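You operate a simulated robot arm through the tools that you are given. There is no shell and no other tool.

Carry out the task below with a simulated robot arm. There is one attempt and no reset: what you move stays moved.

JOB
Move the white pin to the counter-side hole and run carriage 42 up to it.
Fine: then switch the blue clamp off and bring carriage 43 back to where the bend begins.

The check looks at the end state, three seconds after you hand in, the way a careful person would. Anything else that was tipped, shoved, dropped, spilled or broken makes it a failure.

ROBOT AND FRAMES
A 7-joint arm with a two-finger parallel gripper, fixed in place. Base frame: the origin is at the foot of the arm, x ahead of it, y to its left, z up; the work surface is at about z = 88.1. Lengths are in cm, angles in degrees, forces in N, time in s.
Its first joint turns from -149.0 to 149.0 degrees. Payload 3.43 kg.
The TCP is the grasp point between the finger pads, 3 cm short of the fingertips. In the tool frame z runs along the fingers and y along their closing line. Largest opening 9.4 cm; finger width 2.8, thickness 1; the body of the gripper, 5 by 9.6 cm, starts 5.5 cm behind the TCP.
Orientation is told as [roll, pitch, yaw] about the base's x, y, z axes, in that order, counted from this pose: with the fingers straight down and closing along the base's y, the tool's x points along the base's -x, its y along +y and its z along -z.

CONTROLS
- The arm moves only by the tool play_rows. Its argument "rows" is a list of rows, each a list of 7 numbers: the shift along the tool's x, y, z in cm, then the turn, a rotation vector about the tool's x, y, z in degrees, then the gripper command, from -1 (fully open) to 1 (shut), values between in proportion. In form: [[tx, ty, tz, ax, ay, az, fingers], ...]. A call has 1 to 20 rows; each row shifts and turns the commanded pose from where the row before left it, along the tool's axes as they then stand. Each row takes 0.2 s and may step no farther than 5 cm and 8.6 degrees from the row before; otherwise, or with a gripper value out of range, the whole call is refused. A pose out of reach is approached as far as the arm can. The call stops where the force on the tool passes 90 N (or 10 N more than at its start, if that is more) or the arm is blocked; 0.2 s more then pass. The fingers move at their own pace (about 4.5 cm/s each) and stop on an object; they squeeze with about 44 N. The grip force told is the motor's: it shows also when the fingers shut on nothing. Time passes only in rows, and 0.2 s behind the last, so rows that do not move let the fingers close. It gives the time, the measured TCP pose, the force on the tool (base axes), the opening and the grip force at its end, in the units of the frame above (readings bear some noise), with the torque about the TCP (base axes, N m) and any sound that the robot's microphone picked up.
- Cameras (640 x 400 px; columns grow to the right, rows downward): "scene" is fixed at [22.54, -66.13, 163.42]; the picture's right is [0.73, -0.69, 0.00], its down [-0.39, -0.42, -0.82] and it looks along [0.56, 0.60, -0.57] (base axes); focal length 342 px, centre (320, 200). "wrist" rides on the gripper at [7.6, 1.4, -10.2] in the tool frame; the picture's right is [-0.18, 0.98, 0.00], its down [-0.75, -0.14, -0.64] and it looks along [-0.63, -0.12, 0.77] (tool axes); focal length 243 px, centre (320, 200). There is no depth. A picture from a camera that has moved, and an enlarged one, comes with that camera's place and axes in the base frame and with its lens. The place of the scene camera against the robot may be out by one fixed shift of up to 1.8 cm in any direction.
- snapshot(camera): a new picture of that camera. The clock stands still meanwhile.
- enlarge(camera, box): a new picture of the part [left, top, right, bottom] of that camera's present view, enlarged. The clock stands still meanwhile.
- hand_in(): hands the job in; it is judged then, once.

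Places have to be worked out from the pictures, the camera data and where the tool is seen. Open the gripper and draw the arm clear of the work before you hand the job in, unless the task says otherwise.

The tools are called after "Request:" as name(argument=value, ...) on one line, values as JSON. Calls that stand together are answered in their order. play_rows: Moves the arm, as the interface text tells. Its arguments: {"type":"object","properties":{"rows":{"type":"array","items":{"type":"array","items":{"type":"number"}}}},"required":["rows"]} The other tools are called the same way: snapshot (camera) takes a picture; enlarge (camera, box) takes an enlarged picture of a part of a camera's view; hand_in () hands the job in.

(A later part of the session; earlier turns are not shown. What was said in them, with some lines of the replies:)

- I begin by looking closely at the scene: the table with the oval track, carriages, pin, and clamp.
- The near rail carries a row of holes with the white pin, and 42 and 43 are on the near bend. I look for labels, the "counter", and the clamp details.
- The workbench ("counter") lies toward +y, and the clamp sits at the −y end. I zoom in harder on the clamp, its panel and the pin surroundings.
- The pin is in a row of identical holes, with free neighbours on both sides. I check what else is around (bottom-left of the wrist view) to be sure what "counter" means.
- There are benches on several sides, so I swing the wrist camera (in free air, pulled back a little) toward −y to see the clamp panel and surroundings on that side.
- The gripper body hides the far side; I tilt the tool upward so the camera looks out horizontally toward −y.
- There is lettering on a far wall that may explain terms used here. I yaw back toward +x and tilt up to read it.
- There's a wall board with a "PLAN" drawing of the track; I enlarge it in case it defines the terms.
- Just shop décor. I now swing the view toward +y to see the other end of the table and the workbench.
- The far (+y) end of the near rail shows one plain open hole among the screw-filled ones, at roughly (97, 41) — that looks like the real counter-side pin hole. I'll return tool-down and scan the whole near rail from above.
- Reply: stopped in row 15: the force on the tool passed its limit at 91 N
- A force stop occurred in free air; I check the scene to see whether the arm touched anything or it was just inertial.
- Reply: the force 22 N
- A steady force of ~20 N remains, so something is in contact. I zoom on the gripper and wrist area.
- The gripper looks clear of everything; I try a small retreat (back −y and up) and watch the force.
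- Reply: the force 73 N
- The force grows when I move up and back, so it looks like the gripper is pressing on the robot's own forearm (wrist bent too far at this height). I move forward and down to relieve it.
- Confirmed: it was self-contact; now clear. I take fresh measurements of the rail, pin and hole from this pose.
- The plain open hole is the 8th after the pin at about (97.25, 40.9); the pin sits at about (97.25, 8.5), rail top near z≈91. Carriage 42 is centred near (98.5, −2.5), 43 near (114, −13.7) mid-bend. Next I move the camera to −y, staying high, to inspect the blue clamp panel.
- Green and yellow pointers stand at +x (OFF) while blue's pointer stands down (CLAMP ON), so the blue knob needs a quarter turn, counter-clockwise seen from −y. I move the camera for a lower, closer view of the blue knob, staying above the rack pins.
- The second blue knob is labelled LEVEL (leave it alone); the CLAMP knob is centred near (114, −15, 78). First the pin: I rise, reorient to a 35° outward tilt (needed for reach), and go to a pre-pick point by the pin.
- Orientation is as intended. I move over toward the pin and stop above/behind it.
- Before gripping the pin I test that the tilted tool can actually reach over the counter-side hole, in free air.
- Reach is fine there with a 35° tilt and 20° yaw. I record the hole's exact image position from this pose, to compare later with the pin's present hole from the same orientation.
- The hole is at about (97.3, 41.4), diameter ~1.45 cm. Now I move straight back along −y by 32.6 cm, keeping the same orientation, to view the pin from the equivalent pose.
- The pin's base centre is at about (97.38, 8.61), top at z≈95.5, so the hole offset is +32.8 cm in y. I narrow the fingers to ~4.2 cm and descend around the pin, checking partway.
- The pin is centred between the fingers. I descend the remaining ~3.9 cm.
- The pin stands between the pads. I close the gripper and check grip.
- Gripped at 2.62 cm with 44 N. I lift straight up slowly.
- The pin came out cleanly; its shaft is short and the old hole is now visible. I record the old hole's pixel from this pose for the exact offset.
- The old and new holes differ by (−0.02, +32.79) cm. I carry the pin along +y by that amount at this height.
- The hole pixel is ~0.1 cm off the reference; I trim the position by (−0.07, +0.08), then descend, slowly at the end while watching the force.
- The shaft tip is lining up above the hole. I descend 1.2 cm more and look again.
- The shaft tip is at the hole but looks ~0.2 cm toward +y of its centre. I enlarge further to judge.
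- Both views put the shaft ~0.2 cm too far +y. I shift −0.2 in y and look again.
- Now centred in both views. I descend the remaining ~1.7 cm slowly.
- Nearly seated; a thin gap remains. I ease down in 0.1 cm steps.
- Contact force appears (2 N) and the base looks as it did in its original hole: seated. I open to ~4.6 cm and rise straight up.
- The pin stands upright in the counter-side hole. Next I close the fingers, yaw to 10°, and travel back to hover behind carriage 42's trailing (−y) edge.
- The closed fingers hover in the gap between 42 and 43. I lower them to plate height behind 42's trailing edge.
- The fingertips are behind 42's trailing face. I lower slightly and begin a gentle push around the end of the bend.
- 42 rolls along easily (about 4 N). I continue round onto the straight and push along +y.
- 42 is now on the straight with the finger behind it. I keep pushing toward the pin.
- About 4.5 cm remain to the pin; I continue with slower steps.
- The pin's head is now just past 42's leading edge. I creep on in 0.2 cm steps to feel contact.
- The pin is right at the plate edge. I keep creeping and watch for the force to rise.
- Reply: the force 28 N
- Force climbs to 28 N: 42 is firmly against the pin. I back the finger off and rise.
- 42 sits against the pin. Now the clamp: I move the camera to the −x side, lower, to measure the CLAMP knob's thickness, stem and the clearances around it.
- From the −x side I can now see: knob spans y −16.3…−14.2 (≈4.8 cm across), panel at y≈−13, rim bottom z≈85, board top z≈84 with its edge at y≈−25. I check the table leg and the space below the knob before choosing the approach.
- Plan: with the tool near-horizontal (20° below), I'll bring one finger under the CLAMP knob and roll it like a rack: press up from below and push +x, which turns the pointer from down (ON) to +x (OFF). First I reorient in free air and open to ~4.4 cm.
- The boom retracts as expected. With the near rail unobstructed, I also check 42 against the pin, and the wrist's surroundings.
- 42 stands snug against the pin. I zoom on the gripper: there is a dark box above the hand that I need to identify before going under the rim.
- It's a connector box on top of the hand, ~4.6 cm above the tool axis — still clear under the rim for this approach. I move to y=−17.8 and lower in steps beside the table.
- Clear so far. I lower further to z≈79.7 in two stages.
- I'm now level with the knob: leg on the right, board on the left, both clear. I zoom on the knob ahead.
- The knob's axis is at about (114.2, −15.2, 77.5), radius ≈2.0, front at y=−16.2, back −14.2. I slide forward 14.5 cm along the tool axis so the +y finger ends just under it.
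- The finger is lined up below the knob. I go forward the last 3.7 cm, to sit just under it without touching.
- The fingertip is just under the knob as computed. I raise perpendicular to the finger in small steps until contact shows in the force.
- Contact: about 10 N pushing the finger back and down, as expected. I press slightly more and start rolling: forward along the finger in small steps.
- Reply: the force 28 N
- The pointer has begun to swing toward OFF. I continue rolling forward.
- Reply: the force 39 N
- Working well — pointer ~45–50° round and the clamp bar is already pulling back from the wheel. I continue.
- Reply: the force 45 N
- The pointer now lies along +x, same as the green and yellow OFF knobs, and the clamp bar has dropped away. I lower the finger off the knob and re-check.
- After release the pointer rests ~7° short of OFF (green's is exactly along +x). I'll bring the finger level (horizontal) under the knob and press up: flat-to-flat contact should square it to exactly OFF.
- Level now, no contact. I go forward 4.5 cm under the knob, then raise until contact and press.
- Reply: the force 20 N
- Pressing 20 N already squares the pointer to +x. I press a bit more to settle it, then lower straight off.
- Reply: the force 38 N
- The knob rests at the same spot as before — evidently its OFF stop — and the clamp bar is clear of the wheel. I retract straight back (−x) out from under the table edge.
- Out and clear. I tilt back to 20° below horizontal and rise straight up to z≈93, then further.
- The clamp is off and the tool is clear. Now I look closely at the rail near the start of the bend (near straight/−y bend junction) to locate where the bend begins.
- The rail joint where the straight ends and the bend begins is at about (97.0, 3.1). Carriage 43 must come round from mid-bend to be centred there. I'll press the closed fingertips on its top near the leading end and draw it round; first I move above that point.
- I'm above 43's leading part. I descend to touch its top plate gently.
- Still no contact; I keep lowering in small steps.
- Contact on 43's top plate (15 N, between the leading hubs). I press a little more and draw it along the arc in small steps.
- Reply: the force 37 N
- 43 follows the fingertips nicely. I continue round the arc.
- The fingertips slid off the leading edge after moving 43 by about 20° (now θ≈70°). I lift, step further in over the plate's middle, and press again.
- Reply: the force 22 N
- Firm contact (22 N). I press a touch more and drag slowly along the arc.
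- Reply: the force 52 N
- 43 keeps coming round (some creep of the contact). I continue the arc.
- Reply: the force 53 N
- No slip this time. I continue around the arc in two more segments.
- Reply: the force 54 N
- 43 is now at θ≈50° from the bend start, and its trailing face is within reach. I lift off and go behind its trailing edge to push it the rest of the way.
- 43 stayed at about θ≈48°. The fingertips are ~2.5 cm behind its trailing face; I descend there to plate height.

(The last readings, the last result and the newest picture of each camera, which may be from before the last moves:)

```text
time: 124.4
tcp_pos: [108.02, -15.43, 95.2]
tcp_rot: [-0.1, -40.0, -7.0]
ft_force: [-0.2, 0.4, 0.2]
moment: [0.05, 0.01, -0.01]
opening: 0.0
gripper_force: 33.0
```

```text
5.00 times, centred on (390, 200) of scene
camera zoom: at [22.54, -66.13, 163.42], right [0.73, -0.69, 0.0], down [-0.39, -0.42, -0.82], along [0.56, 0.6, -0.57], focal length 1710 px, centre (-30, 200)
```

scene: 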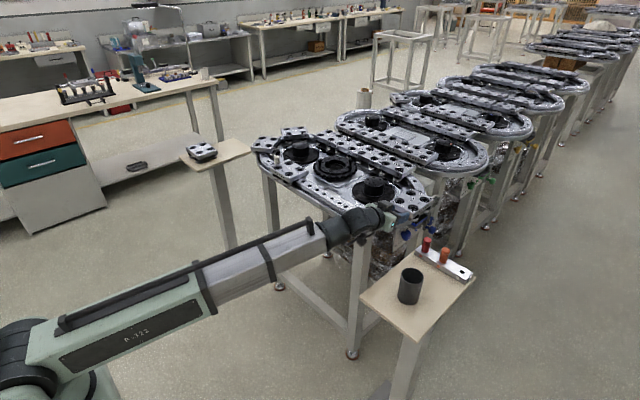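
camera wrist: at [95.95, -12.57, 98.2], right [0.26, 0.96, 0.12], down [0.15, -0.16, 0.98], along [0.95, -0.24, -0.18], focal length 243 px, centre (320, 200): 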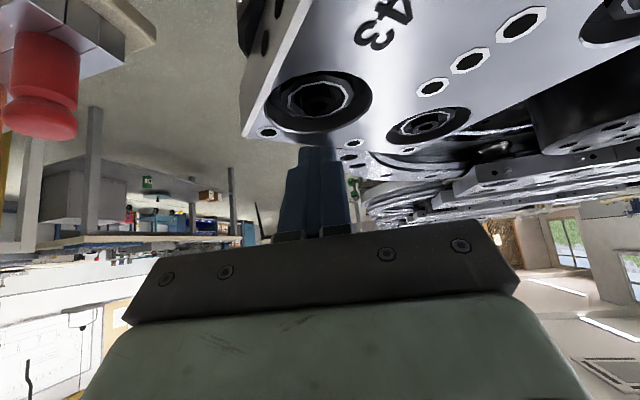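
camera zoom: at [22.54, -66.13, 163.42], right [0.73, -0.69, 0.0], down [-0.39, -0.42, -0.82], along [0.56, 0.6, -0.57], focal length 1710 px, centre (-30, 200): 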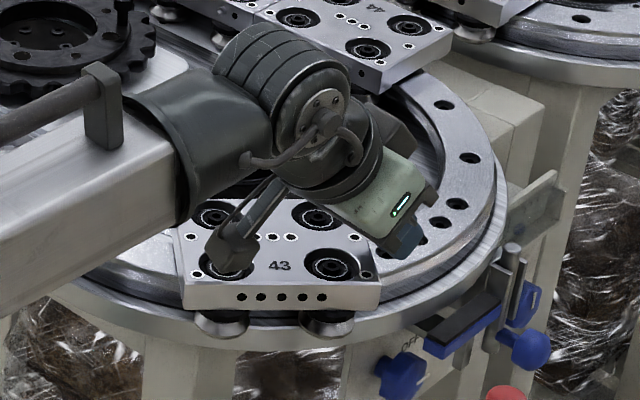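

Clear and in place. I start pushing 43's trailing face along the arc.

Request:
play_rows(rows=[[0.4945, 0.3338, -0.4149, 0, 0, 0, 1], [0.4945, 0.3338, -0.4149, 0, 0, 0, 1], [0.4855, 0.1564, -0.4074, 0, 0, 0, 1], [0.4855, 0.1564, -0.4074, 0, 0, 0, 1], [0.4855, 0.1564, -0.4074, 0, 0, 0, 1], [0.4855, 0.1564, -0.4074, 0, 0, 0, 1], [0, 0, 0, 0, 0, 0, 1]])

Request:
enlarge(camera="scene", box=[340, 160, 440, 240])

Request:
snapshot(camera="wrist")

```text
time: 126.0
tcp_pos: [104.44, -13.74, 95.37]
tcp_rot: [0.0, -40.0, -6.9]
ft_force: [1.1, -0.4, 1.9]
moment: [-0.03, -0.05, 0.0]
opening: 0.0
gripper_force: 33.2
```

```text
5.00 times, centred on (390, 200) of scene
camera zoom: at [22.54, -66.13, 163.42], right [0.73, -0.69, 0.0], down [-0.39, -0.42, -0.82], along [0.56, 0.6, -0.57], focal length 1710 px, centre (-30, 200)
```

zoom: 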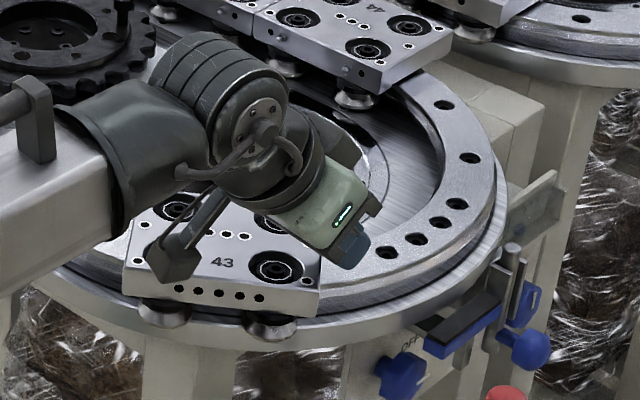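

```text
taken
camera wrist: at [92.31, -10.8, 98.26], right [0.26, 0.96, 0.12], down [0.15, -0.16, 0.98], along [0.95, -0.24, -0.18], focal length 243 px, centre (320, 200)
```

wrist: 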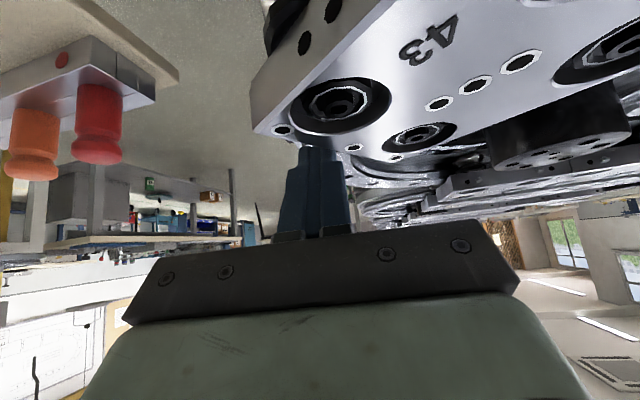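

43 moves ahead of the finger. I continue with the next arc segments.

Request:
play_rows(rows=[[0.4623, 0.2543, -0.3879, 0, 0, 0, 1], [0.4623, 0.2543, -0.3879, 0, 0, 0, 1], [0.4623, 0.2543, -0.3879, 0, 0, 0, 1], [0.4623, 0.2543, -0.3879, 0, 0, 0, 1], [0.4623, 0.2543, -0.3879, 0, 0, 0, 1], [0.4211, 0.3576, -0.3533, 0, 0, 0, 1], [0.4211, 0.3576, -0.3533, 0, 0, 0, 1], [0, 0, 0, 0, 0, 0, 1]])

Request:
enlarge(camera="scene", box=[320, 150, 420, 230])

Request:
snapshot(camera="wrist")

```text
time: 127.8
tcp_pos: [100.55, -11.37, 95.27]
tcp_rot: [0.0, -39.8, -7.0]
ft_force: [1.1, 0.5, -0.6]
moment: [-0.01, 0.0, 0.01]
opening: 0.01
gripper_force: 33.3
```

```text
5.00 times, centred on (370, 190) of scene
camera zoom: at [22.54, -66.13, 163.42], right [0.73, -0.69, 0.0], down [-0.39, -0.42, -0.82], along [0.56, 0.6, -0.57], focal length 1710 px, centre (70, 250)
```

zoom: 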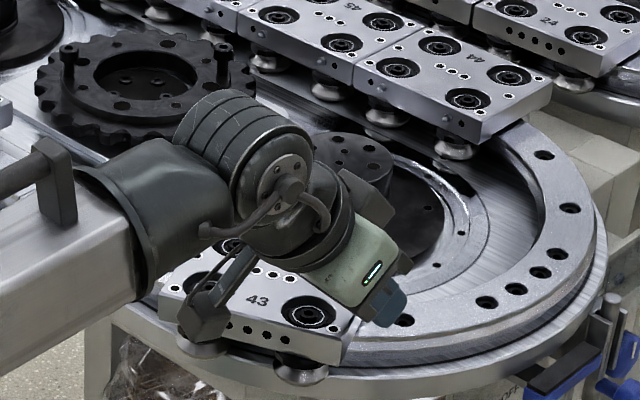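

```text
taken
camera wrist: at [88.47, -8.35, 98.24], right [0.26, 0.96, 0.12], down [0.15, -0.16, 0.98], along [0.95, -0.24, -0.18], focal length 243 px, centre (320, 200)
```

wrist: 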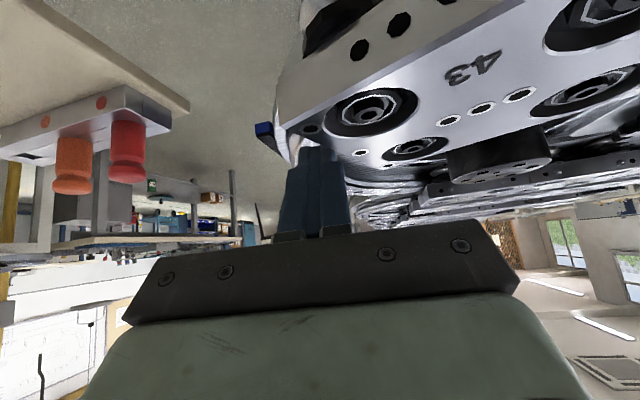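

Request:
play_rows(rows=[[0.4297, 0.4077, -0.3605, 0, 0, 0, 1], [0.4297, 0.4077, -0.3605, 0, 0, 0, 1], [0.4297, 0.4077, -0.3605, 0, 0, 0, 1], [0.366, 0.445, -0.3071, 0, 0, 0, 1], [0.366, 0.445, -0.3071, 0, 0, 0, 1], [0.366, 0.445, -0.3071, 0, 0, 0, 1], [0.366, 0.445, -0.3071, 0, 0, 0, 1], [0, 0, 0, 0, 0, 0, 1]])

Request:
enlarge(camera="scene", box=[310, 150, 410, 230])

Request:
snapshot(camera="wrist")

```text
time: 129.6
tcp_pos: [97.38, -7.84, 95.32]
tcp_rot: [-0.1, -39.9, -7.0]
ft_force: [0.0, -1.3, -0.9]
moment: [-0.04, 0.01, 0.01]
opening: 0.02
gripper_force: 33.1
```

```text
5.00 times, centred on (360, 190) of scene
camera zoom: at [22.54, -66.13, 163.42], right [0.73, -0.69, 0.0], down [-0.39, -0.42, -0.82], along [0.56, 0.6, -0.57], focal length 1710 px, centre (120, 250)
```

zoom: 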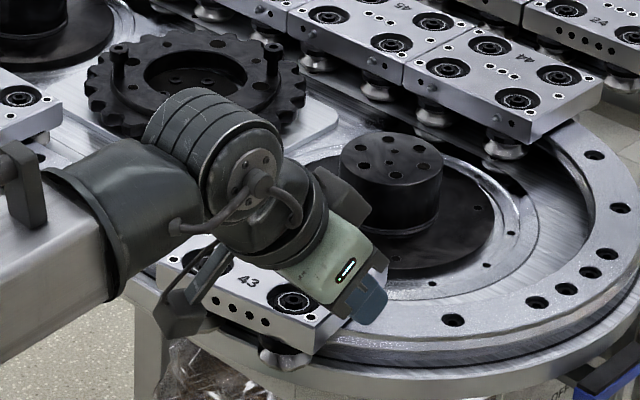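

```text
taken
camera wrist: at [85.27, -4.92, 98.24], right [0.26, 0.96, 0.12], down [0.15, -0.16, 0.98], along [0.95, -0.24, -0.18], focal length 243 px, centre (320, 200)
```

wrist: 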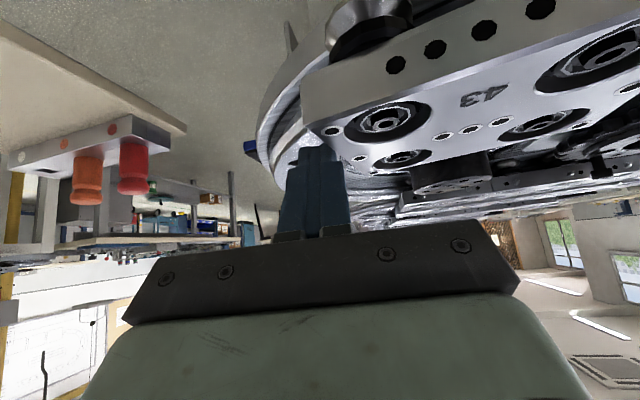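

43 is now ~11° from the bend start. I push on more gently toward the final position.

Request:
play_rows(rows=[[0.3656, 0.4733, -0.3067, 0, 0, 0, 1], [0.3656, 0.4733, -0.3067, 0, 0, 0, 1], [0.3656, 0.4733, -0.3067, 0, 0, 0, 1], [0.3656, 0.4733, -0.3067, 0, 0, 0, 1], [0, 0, 0, 0, 0, 0, 1]])

Request:
snapshot(camera="wrist")

Request:
enlarge(camera="scene", box=[300, 150, 400, 230])

```text
time: 130.8
tcp_pos: [95.73, -5.63, 95.3]
tcp_rot: [-0.2, -39.9, -6.9]
ft_force: [1.3, -0.9, 0.4]
moment: [-0.02, -0.03, -0.02]
opening: 0.01
gripper_force: 32.7
```

```text
taken
camera wrist: at [83.56, -2.77, 98.26], right [0.26, 0.96, 0.12], down [0.15, -0.16, 0.98], along [0.95, -0.24, -0.18], focal length 243 px, centre (320, 200)
```

wrist: 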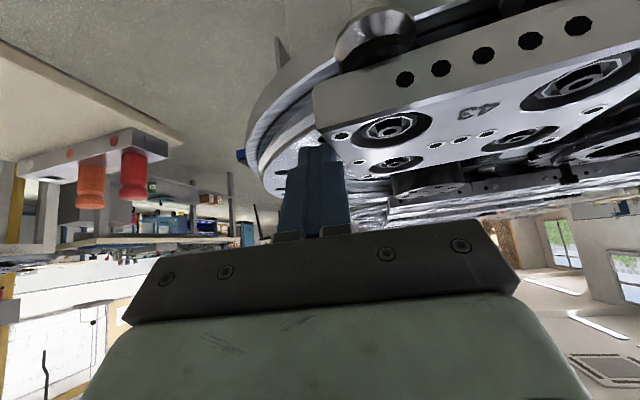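

```text
5.00 times, centred on (350, 190) of scene
camera zoom: at [22.54, -66.13, 163.42], right [0.73, -0.69, 0.0], down [-0.39, -0.42, -0.82], along [0.56, 0.6, -0.57], focal length 1710 px, centre (170, 250)
```

zoom: 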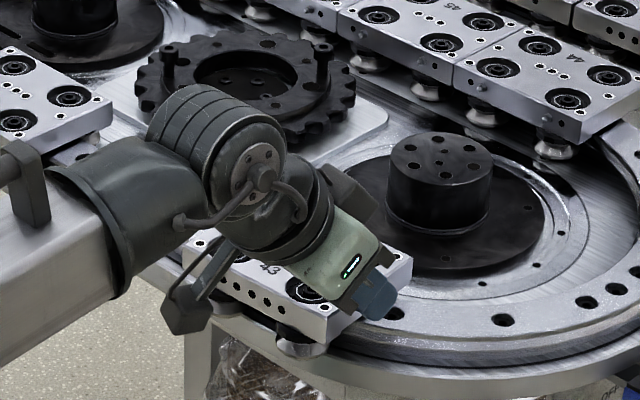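

43 is within ~1 cm of the target. I creep forward about 1.2 cm.

Request:
play_rows(rows=[[0.0885, 0.3259, -0.0743, 0, 0, 0, 1], [0.0885, 0.3259, -0.0743, 0, 0, 0, 1], [0.0885, 0.3259, -0.0743, 0, 0, 0, 1], [0.0443, 0.163, -0.0372, 0, 0, 0, 1], [0, 0, 0, 0, 0, 0, 1]])

Request:
enlarge(camera="wrist", box=[240, 0, 540, 200])

```text
time: 132.0
tcp_pos: [95.35, -4.57, 95.26]
tcp_rot: [-0.2, -40.0, -7.0]
ft_force: [-1.7, -2.9, 1.9]
moment: [-0.08, 0.06, 0.01]
opening: 0.0
gripper_force: 33.1
```

```text
2.00 times, centred on (390, 100) of wrist
camera zoom: at [83.29, -1.63, 98.25], right [0.26, 0.96, 0.12], down [0.15, -0.16, 0.98], along [0.95, -0.24, -0.18], focal length 485 px, centre (180, 400)
```

zoom: 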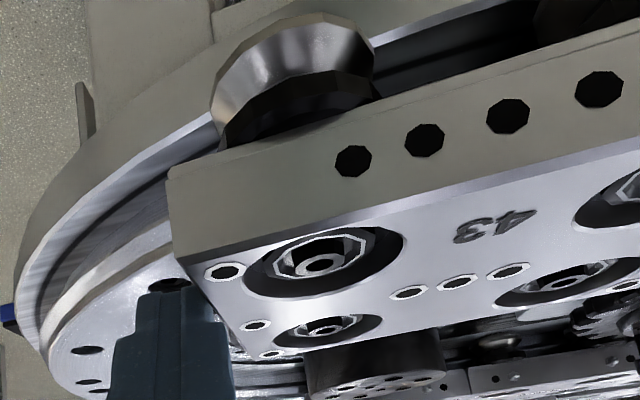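

Request:
play_rows(rows=[[0.02, 0.15, 0, 0, 0, 0, 1], [0.02, 0.12, 0, 0, 0, 0, 1], [0, 0, 0, 0, 0, 0, 1]])

Request:
play_rows(rows=[[0, -0.3, 0, 0, 0, 0, 1], [0, -0.8, 0, 0, 0, 0, 1], [0, -0.8, 0, 0, 0, 0, 1], [-0.643, 0, -0.766, 0, 0, 0, 1], [-0.643, 0, -0.766, 0, 0, 0, 1], [-0.965, 0, -1.149, 0, 0, 0, 1], [-0.965, 0, -1.149, 0, 0, 0, 1], [-1.286, 0, -1.532, 0, 0, 0, 1], [-1.286, 0, -1.532, 0, 0, 0, 1], [-1.286, 0, -1.532, 0, 0, 0, 1], [-1.286, 0, -1.532, 0, 0, 0, 1], [0, 0, 0, 0, 0, 0, 1]])

Request:
snapshot(camera="wrist")

Request:
snapshot(camera="scene")

```text
time: 132.8
tcp_pos: [95.49, -4.33, 95.21]
tcp_rot: [0.0, -39.9, -7.0]
ft_force: [-2.6, -3.1, 1.3]
moment: [-0.02, 0.05, 0.04]
opening: 0.0
gripper_force: 33.5
```

```text
time: 135.4
tcp_pos: [95.18, -6.18, 108.3]
tcp_rot: [0.0, -39.9, -7.0]
ft_force: [-0.3, -0.8, 0.8]
moment: [0.0, -0.03, -0.02]
opening: 0.0
gripper_force: 33.2
```

```text
taken
camera wrist: at [83.12, -3.22, 111.15], right [0.26, 0.96, 0.12], down [0.15, -0.16, 0.98], along [0.95, -0.24, -0.18], focal length 243 px, centre (320, 200)
```

wrist: 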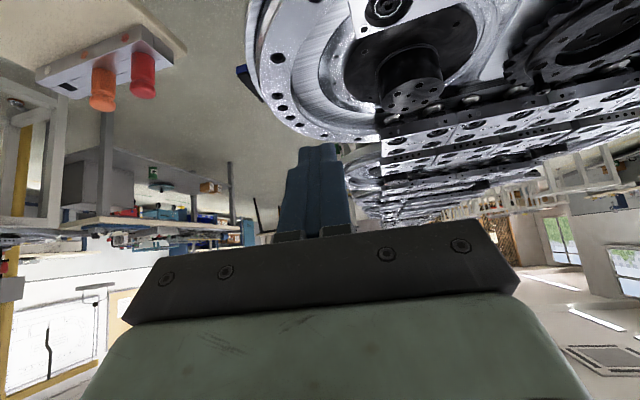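

```text
taken
```

scene: 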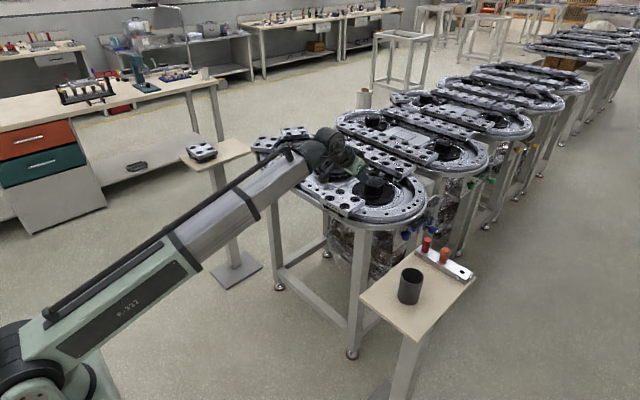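

I tilt the camera down over this end to measure where 43 stopped.

Request:
play_rows(rows=[[0, 1, -1.5, 0, 7, 0, 1], [0, 1, -1.5, 0, 7, 0, 1], [0, 1, -1.5, 0, 7, 0, 1], [0, 1, -1.5, 0, 7, 0, 1], [0, 1, -1, 0, 7, 0, 1], [0, 0, 0, 0, 0, 0, 1]])

Request:
snapshot(camera="wrist")

Request:
enlarge(camera="wrist", box=[240, 0, 500, 160])

```text
time: 136.8
tcp_pos: [92.76, -0.88, 114.33]
tcp_rot: [0.0, -4.8, -7.0]
ft_force: [0.1, 0.7, -0.5]
moment: [0.02, -0.03, -0.01]
opening: 0.0
gripper_force: 33.5
```

```text
taken
camera wrist: at [84.54, 1.61, 123.96], right [0.3, 0.95, 0.02], down [0.67, -0.22, 0.7], along [0.67, -0.2, -0.71], focal length 243 px, centre (320, 200)
```

wrist: 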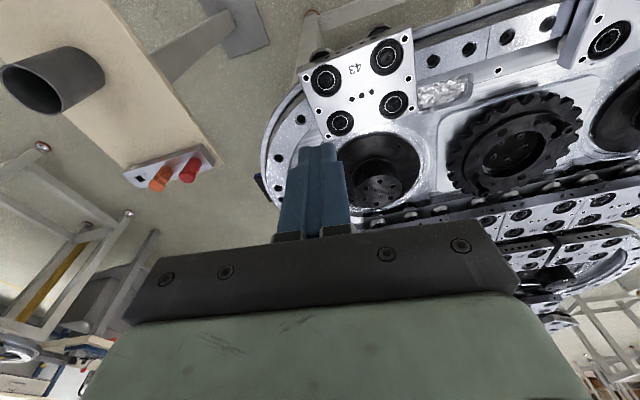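

```text
2.46 times, centred on (370, 80) of wrist
camera zoom: at [84.54, 1.61, 123.96], right [0.3, 0.95, 0.02], down [0.67, -0.22, 0.7], along [0.67, -0.2, -0.71], focal length 597 px, centre (197, 495)
```

zoom: 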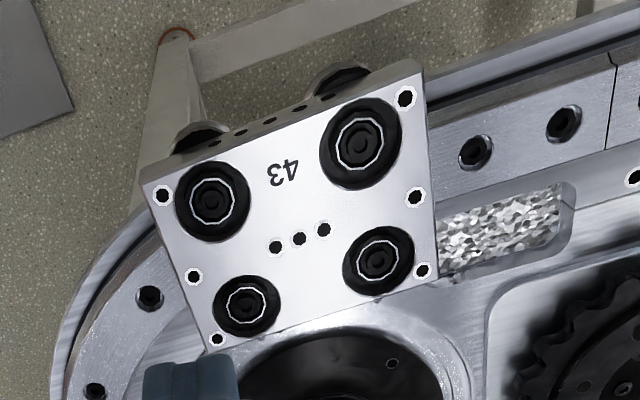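

43's centre measures y≈3.4 with the bend joint at y≈3.1 — it straddles the start of the bend. I check the pin, 42 and the clamp once more.

Request:
enlarge(camera="scene", box=[240, 110, 440, 240])

Request:
enlarge(camera="wrist", box=[440, 0, 640, 120])

Request:
enlarge(camera="scene", box=[390, 210, 450, 250])

```text
3.08 times, centred on (340, 175) of scene
camera zoom: at [22.54, -66.13, 163.42], right [0.73, -0.69, 0.0], down [-0.39, -0.42, -0.82], along [0.56, 0.6, -0.57], focal length 1052 px, centre (258, 277)
```

zoom: 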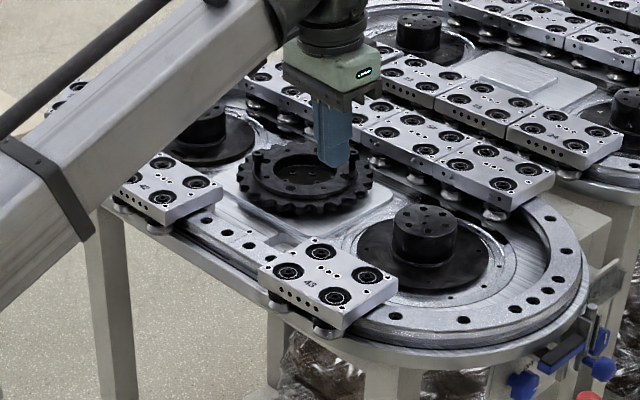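

```text
3.20 times, centred on (540, 60) of wrist
camera zoom: at [84.54, 1.61, 123.96], right [0.3, 0.95, 0.02], down [0.67, -0.22, 0.7], along [0.67, -0.2, -0.71], focal length 776 px, centre (-384, 648)
```

zoom: 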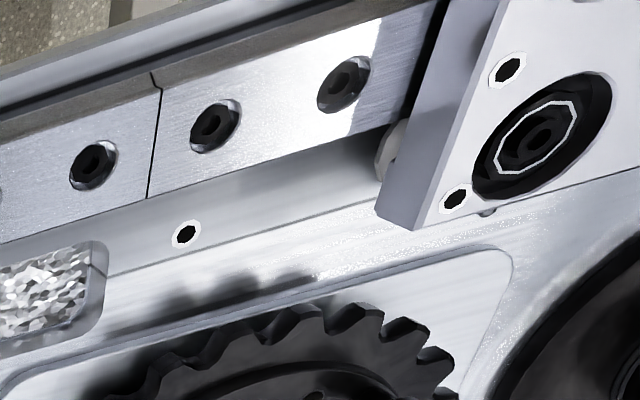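

```text
10.00 times, centred on (420, 230) of scene
camera zoom: at [22.54, -66.13, 163.42], right [0.73, -0.69, 0.0], down [-0.39, -0.42, -0.82], along [0.56, 0.6, -0.57], focal length 3420 px, centre (-680, -100)
```

zoom: 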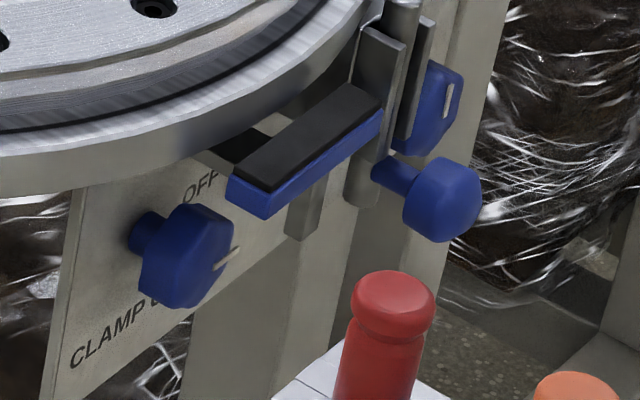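

All looks right: pointer at OFF, clamp bar clear. I open the gripper and draw the arm back and away, then take a final look at the pin and 42.

Request:
play_rows(rows=[[0, 0, -0.5, 0, -7, 0, 1], [0, 0, -0.5, 0, -7, 0, 1], [0, 0, -0.5, 0, -7, 0, 1], [0, 0, -0.5, 0, -7, 0, 1], [0, 0, -0.5, 0, -7, 0, 1], [1.09, -2.57, -1.35, 0, 0, 0, -1], [1.09, -2.57, -1.35, 0, 0, 0, -1], [1.09, -2.57, -1.35, 0, 0, 0, -1], [1.09, -2.57, -1.35, 0, 0, 0, -1], [1.09, -2.57, -1.35, 0, 0, 0, -1], [1.09, -2.57, -1.35, 0, 0, 0, -1], [0, 0, 0, 0, 0, 0, -1], [0, 0, 0, 0, 0, 0, -1]])

Request:
snapshot(camera="scene")

Request:
enlarge(camera="scene", box=[250, 120, 350, 190])

Request:
enlarge(camera="scene", box=[300, 150, 440, 250])

```text
time: 139.6
tcp_pos: [79.94, -14.83, 118.66]
tcp_rot: [0.0, -40.1, -6.9]
ft_force: [-0.6, 0.0, 0.3]
moment: [-0.02, 0.02, 0.04]
opening: 9.4
gripper_force: 0.1
```

```text
taken
```

scene: 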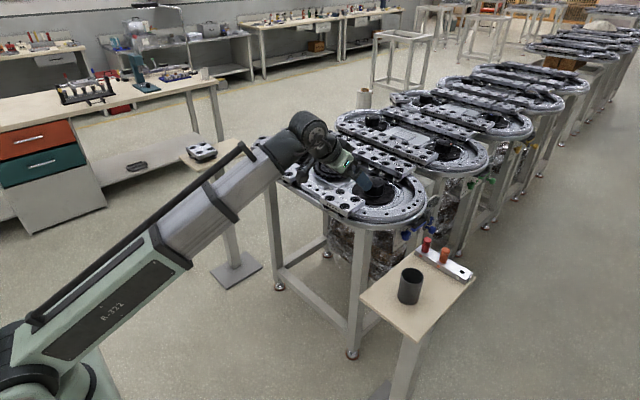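

```text
5.71 times, centred on (300, 155) of scene
camera zoom: at [22.54, -66.13, 163.42], right [0.73, -0.69, 0.0], down [-0.39, -0.42, -0.82], along [0.56, 0.6, -0.57], focal length 1954 px, centre (434, 457)
```

zoom: 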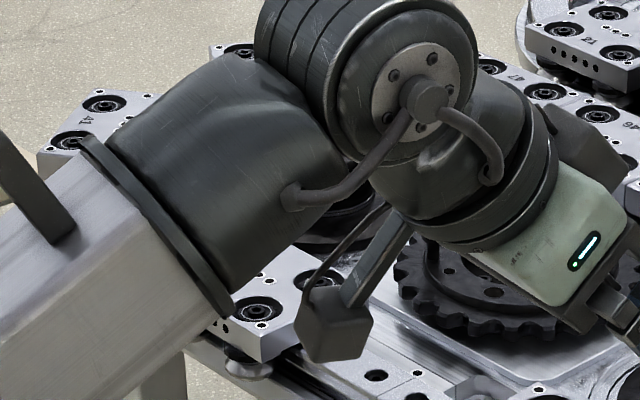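

```text
4.00 times, centred on (370, 200) of scene
camera zoom: at [22.54, -66.13, 163.42], right [0.73, -0.69, 0.0], down [-0.39, -0.42, -0.82], along [0.56, 0.6, -0.57], focal length 1368 px, centre (120, 200)
```

zoom: 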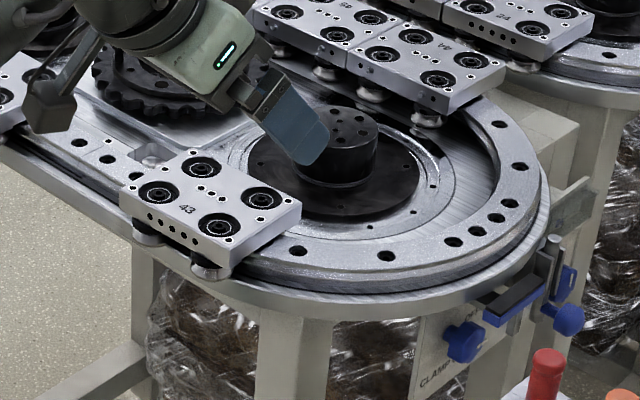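

The boom hides the pin from this camera; I swing the arm further to −y, staying high, for a last check.

Request:
play_rows(rows=[[-0.7, -3.3, -0.7, 0, 0, 0, -1], [-0.7, -3.3, -0.7, 0, 0, 0, -1], [-0.09, -3.3, 0.075, 0, 0, 0, -1], [-0.09, -3.3, 0.075, 0, 0, 0, -1], [-0.09, -3.3, 0.075, 0, 0, 0, -1], [-0.09, -3.3, 0.075, 0, 0, 0, -1], [-0.09, -3.3, 0.075, 0, 0, 0, -1], [0, 0, 0, 0, 0, 0, -1]])

Request:
enlarge(camera="scene", box=[250, 120, 350, 190])

Request:
snapshot(camera="scene")

```text
time: 141.4
tcp_pos: [77.93, -37.8, 120.68]
tcp_rot: [0.0, -39.9, -6.8]
ft_force: [-0.6, -0.2, 0.3]
moment: [-0.04, 0.02, -0.03]
opening: 9.38
gripper_force: 0.1
```

```text
5.71 times, centred on (300, 155) of scene
camera zoom: at [22.54, -66.13, 163.42], right [0.73, -0.69, 0.0], down [-0.39, -0.42, -0.82], along [0.56, 0.6, -0.57], focal length 1954 px, centre (434, 457)
```

zoom: 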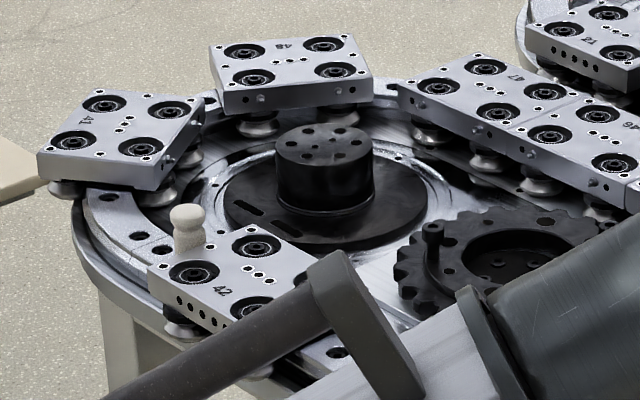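

```text
taken
```

scene: 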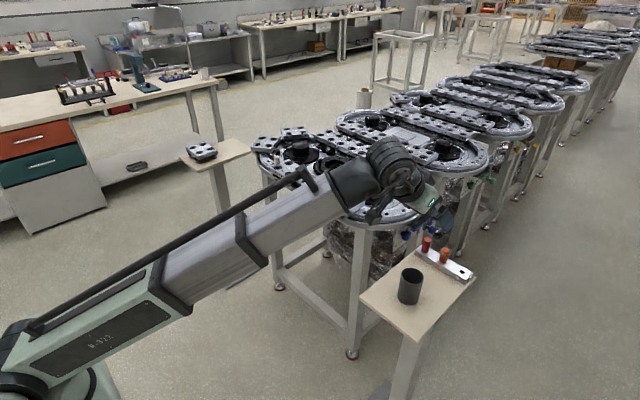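

Request:
enlarge(camera="scene", box=[266, 145, 306, 175])

Request:
enlarge(camera="scene", box=[398, 225, 418, 240])

```text
13.33 times, centred on (286, 160) of scene
camera zoom: at [22.54, -66.13, 163.42], right [0.73, -0.69, 0.0], down [-0.39, -0.42, -0.82], along [0.56, 0.6, -0.57], focal length 4560 px, centre (773, 733)
```

zoom: 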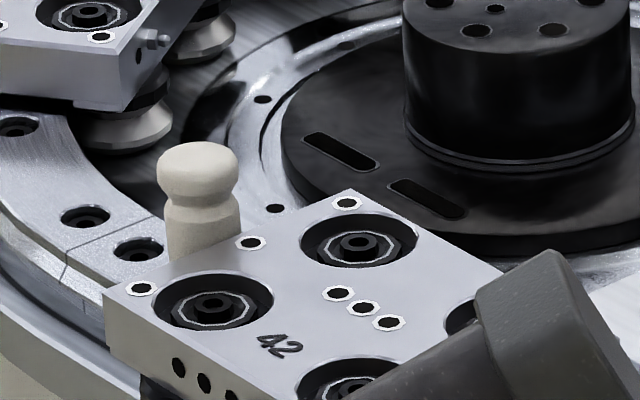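

```text
16.00 times, centred on (408, 232) of scene
camera zoom: at [22.54, -66.13, 163.42], right [0.73, -0.69, 0.0], down [-0.39, -0.42, -0.82], along [0.56, 0.6, -0.57], focal length 5472 px, centre (-1088, -320)
```

zoom: 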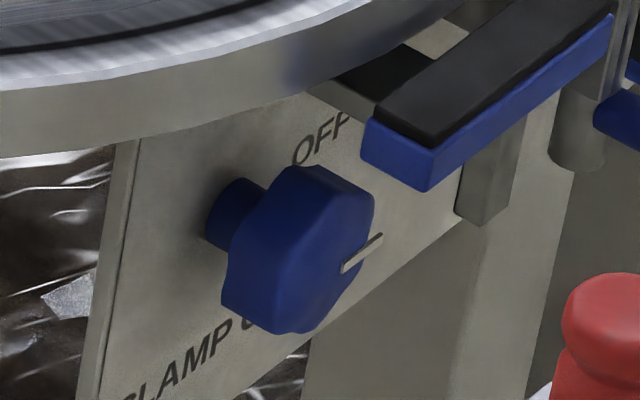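

Everything checks out: the white pin is seated upright in the counter-side hole with 42 against it, the blue clamp pointer rests at OFF with the bar withdrawn, and 43 sits at the start of the bend. The gripper is open and the arm is well clear, so I hand in.

Request:
hand_in()

```text
The job is handed in.
```

I carried out all four parts of the job and handed it in. I haven't seen the verdict.

- **White pin:** it stands upright and seated in the open hole at the end of the near rail toward the workbench. I took the workbench with the drawers as the counter. That was the only other hole in the rail without a screw in it.
- **Carriage 42:** I ran it along the near straight until it pressed against the pin. It was still touching when I last looked.
- **Blue clamp:** I turned the knob a quarter turn from CLAMP ON. It settled a few degrees short after each push, but in my last look the pointer was at OFF and the clamp bar had come away from the carriage.
- **Carriage 43:** I brought it back round to the near end of the bend. Its centre is about 0.3 cm past the rail joint where the bend starts. I chose this end because carriage 44 already sits where the bend starts on the far side.

Nothing else looked moved in the pictures I took. Early on, the gripper pressed against the robot's own forearm in mid-air and tripped the force stop. I backed off, and nothing in the work area was involved.

The gripper is open and the arm is parked well above the side stand, clear of the track.
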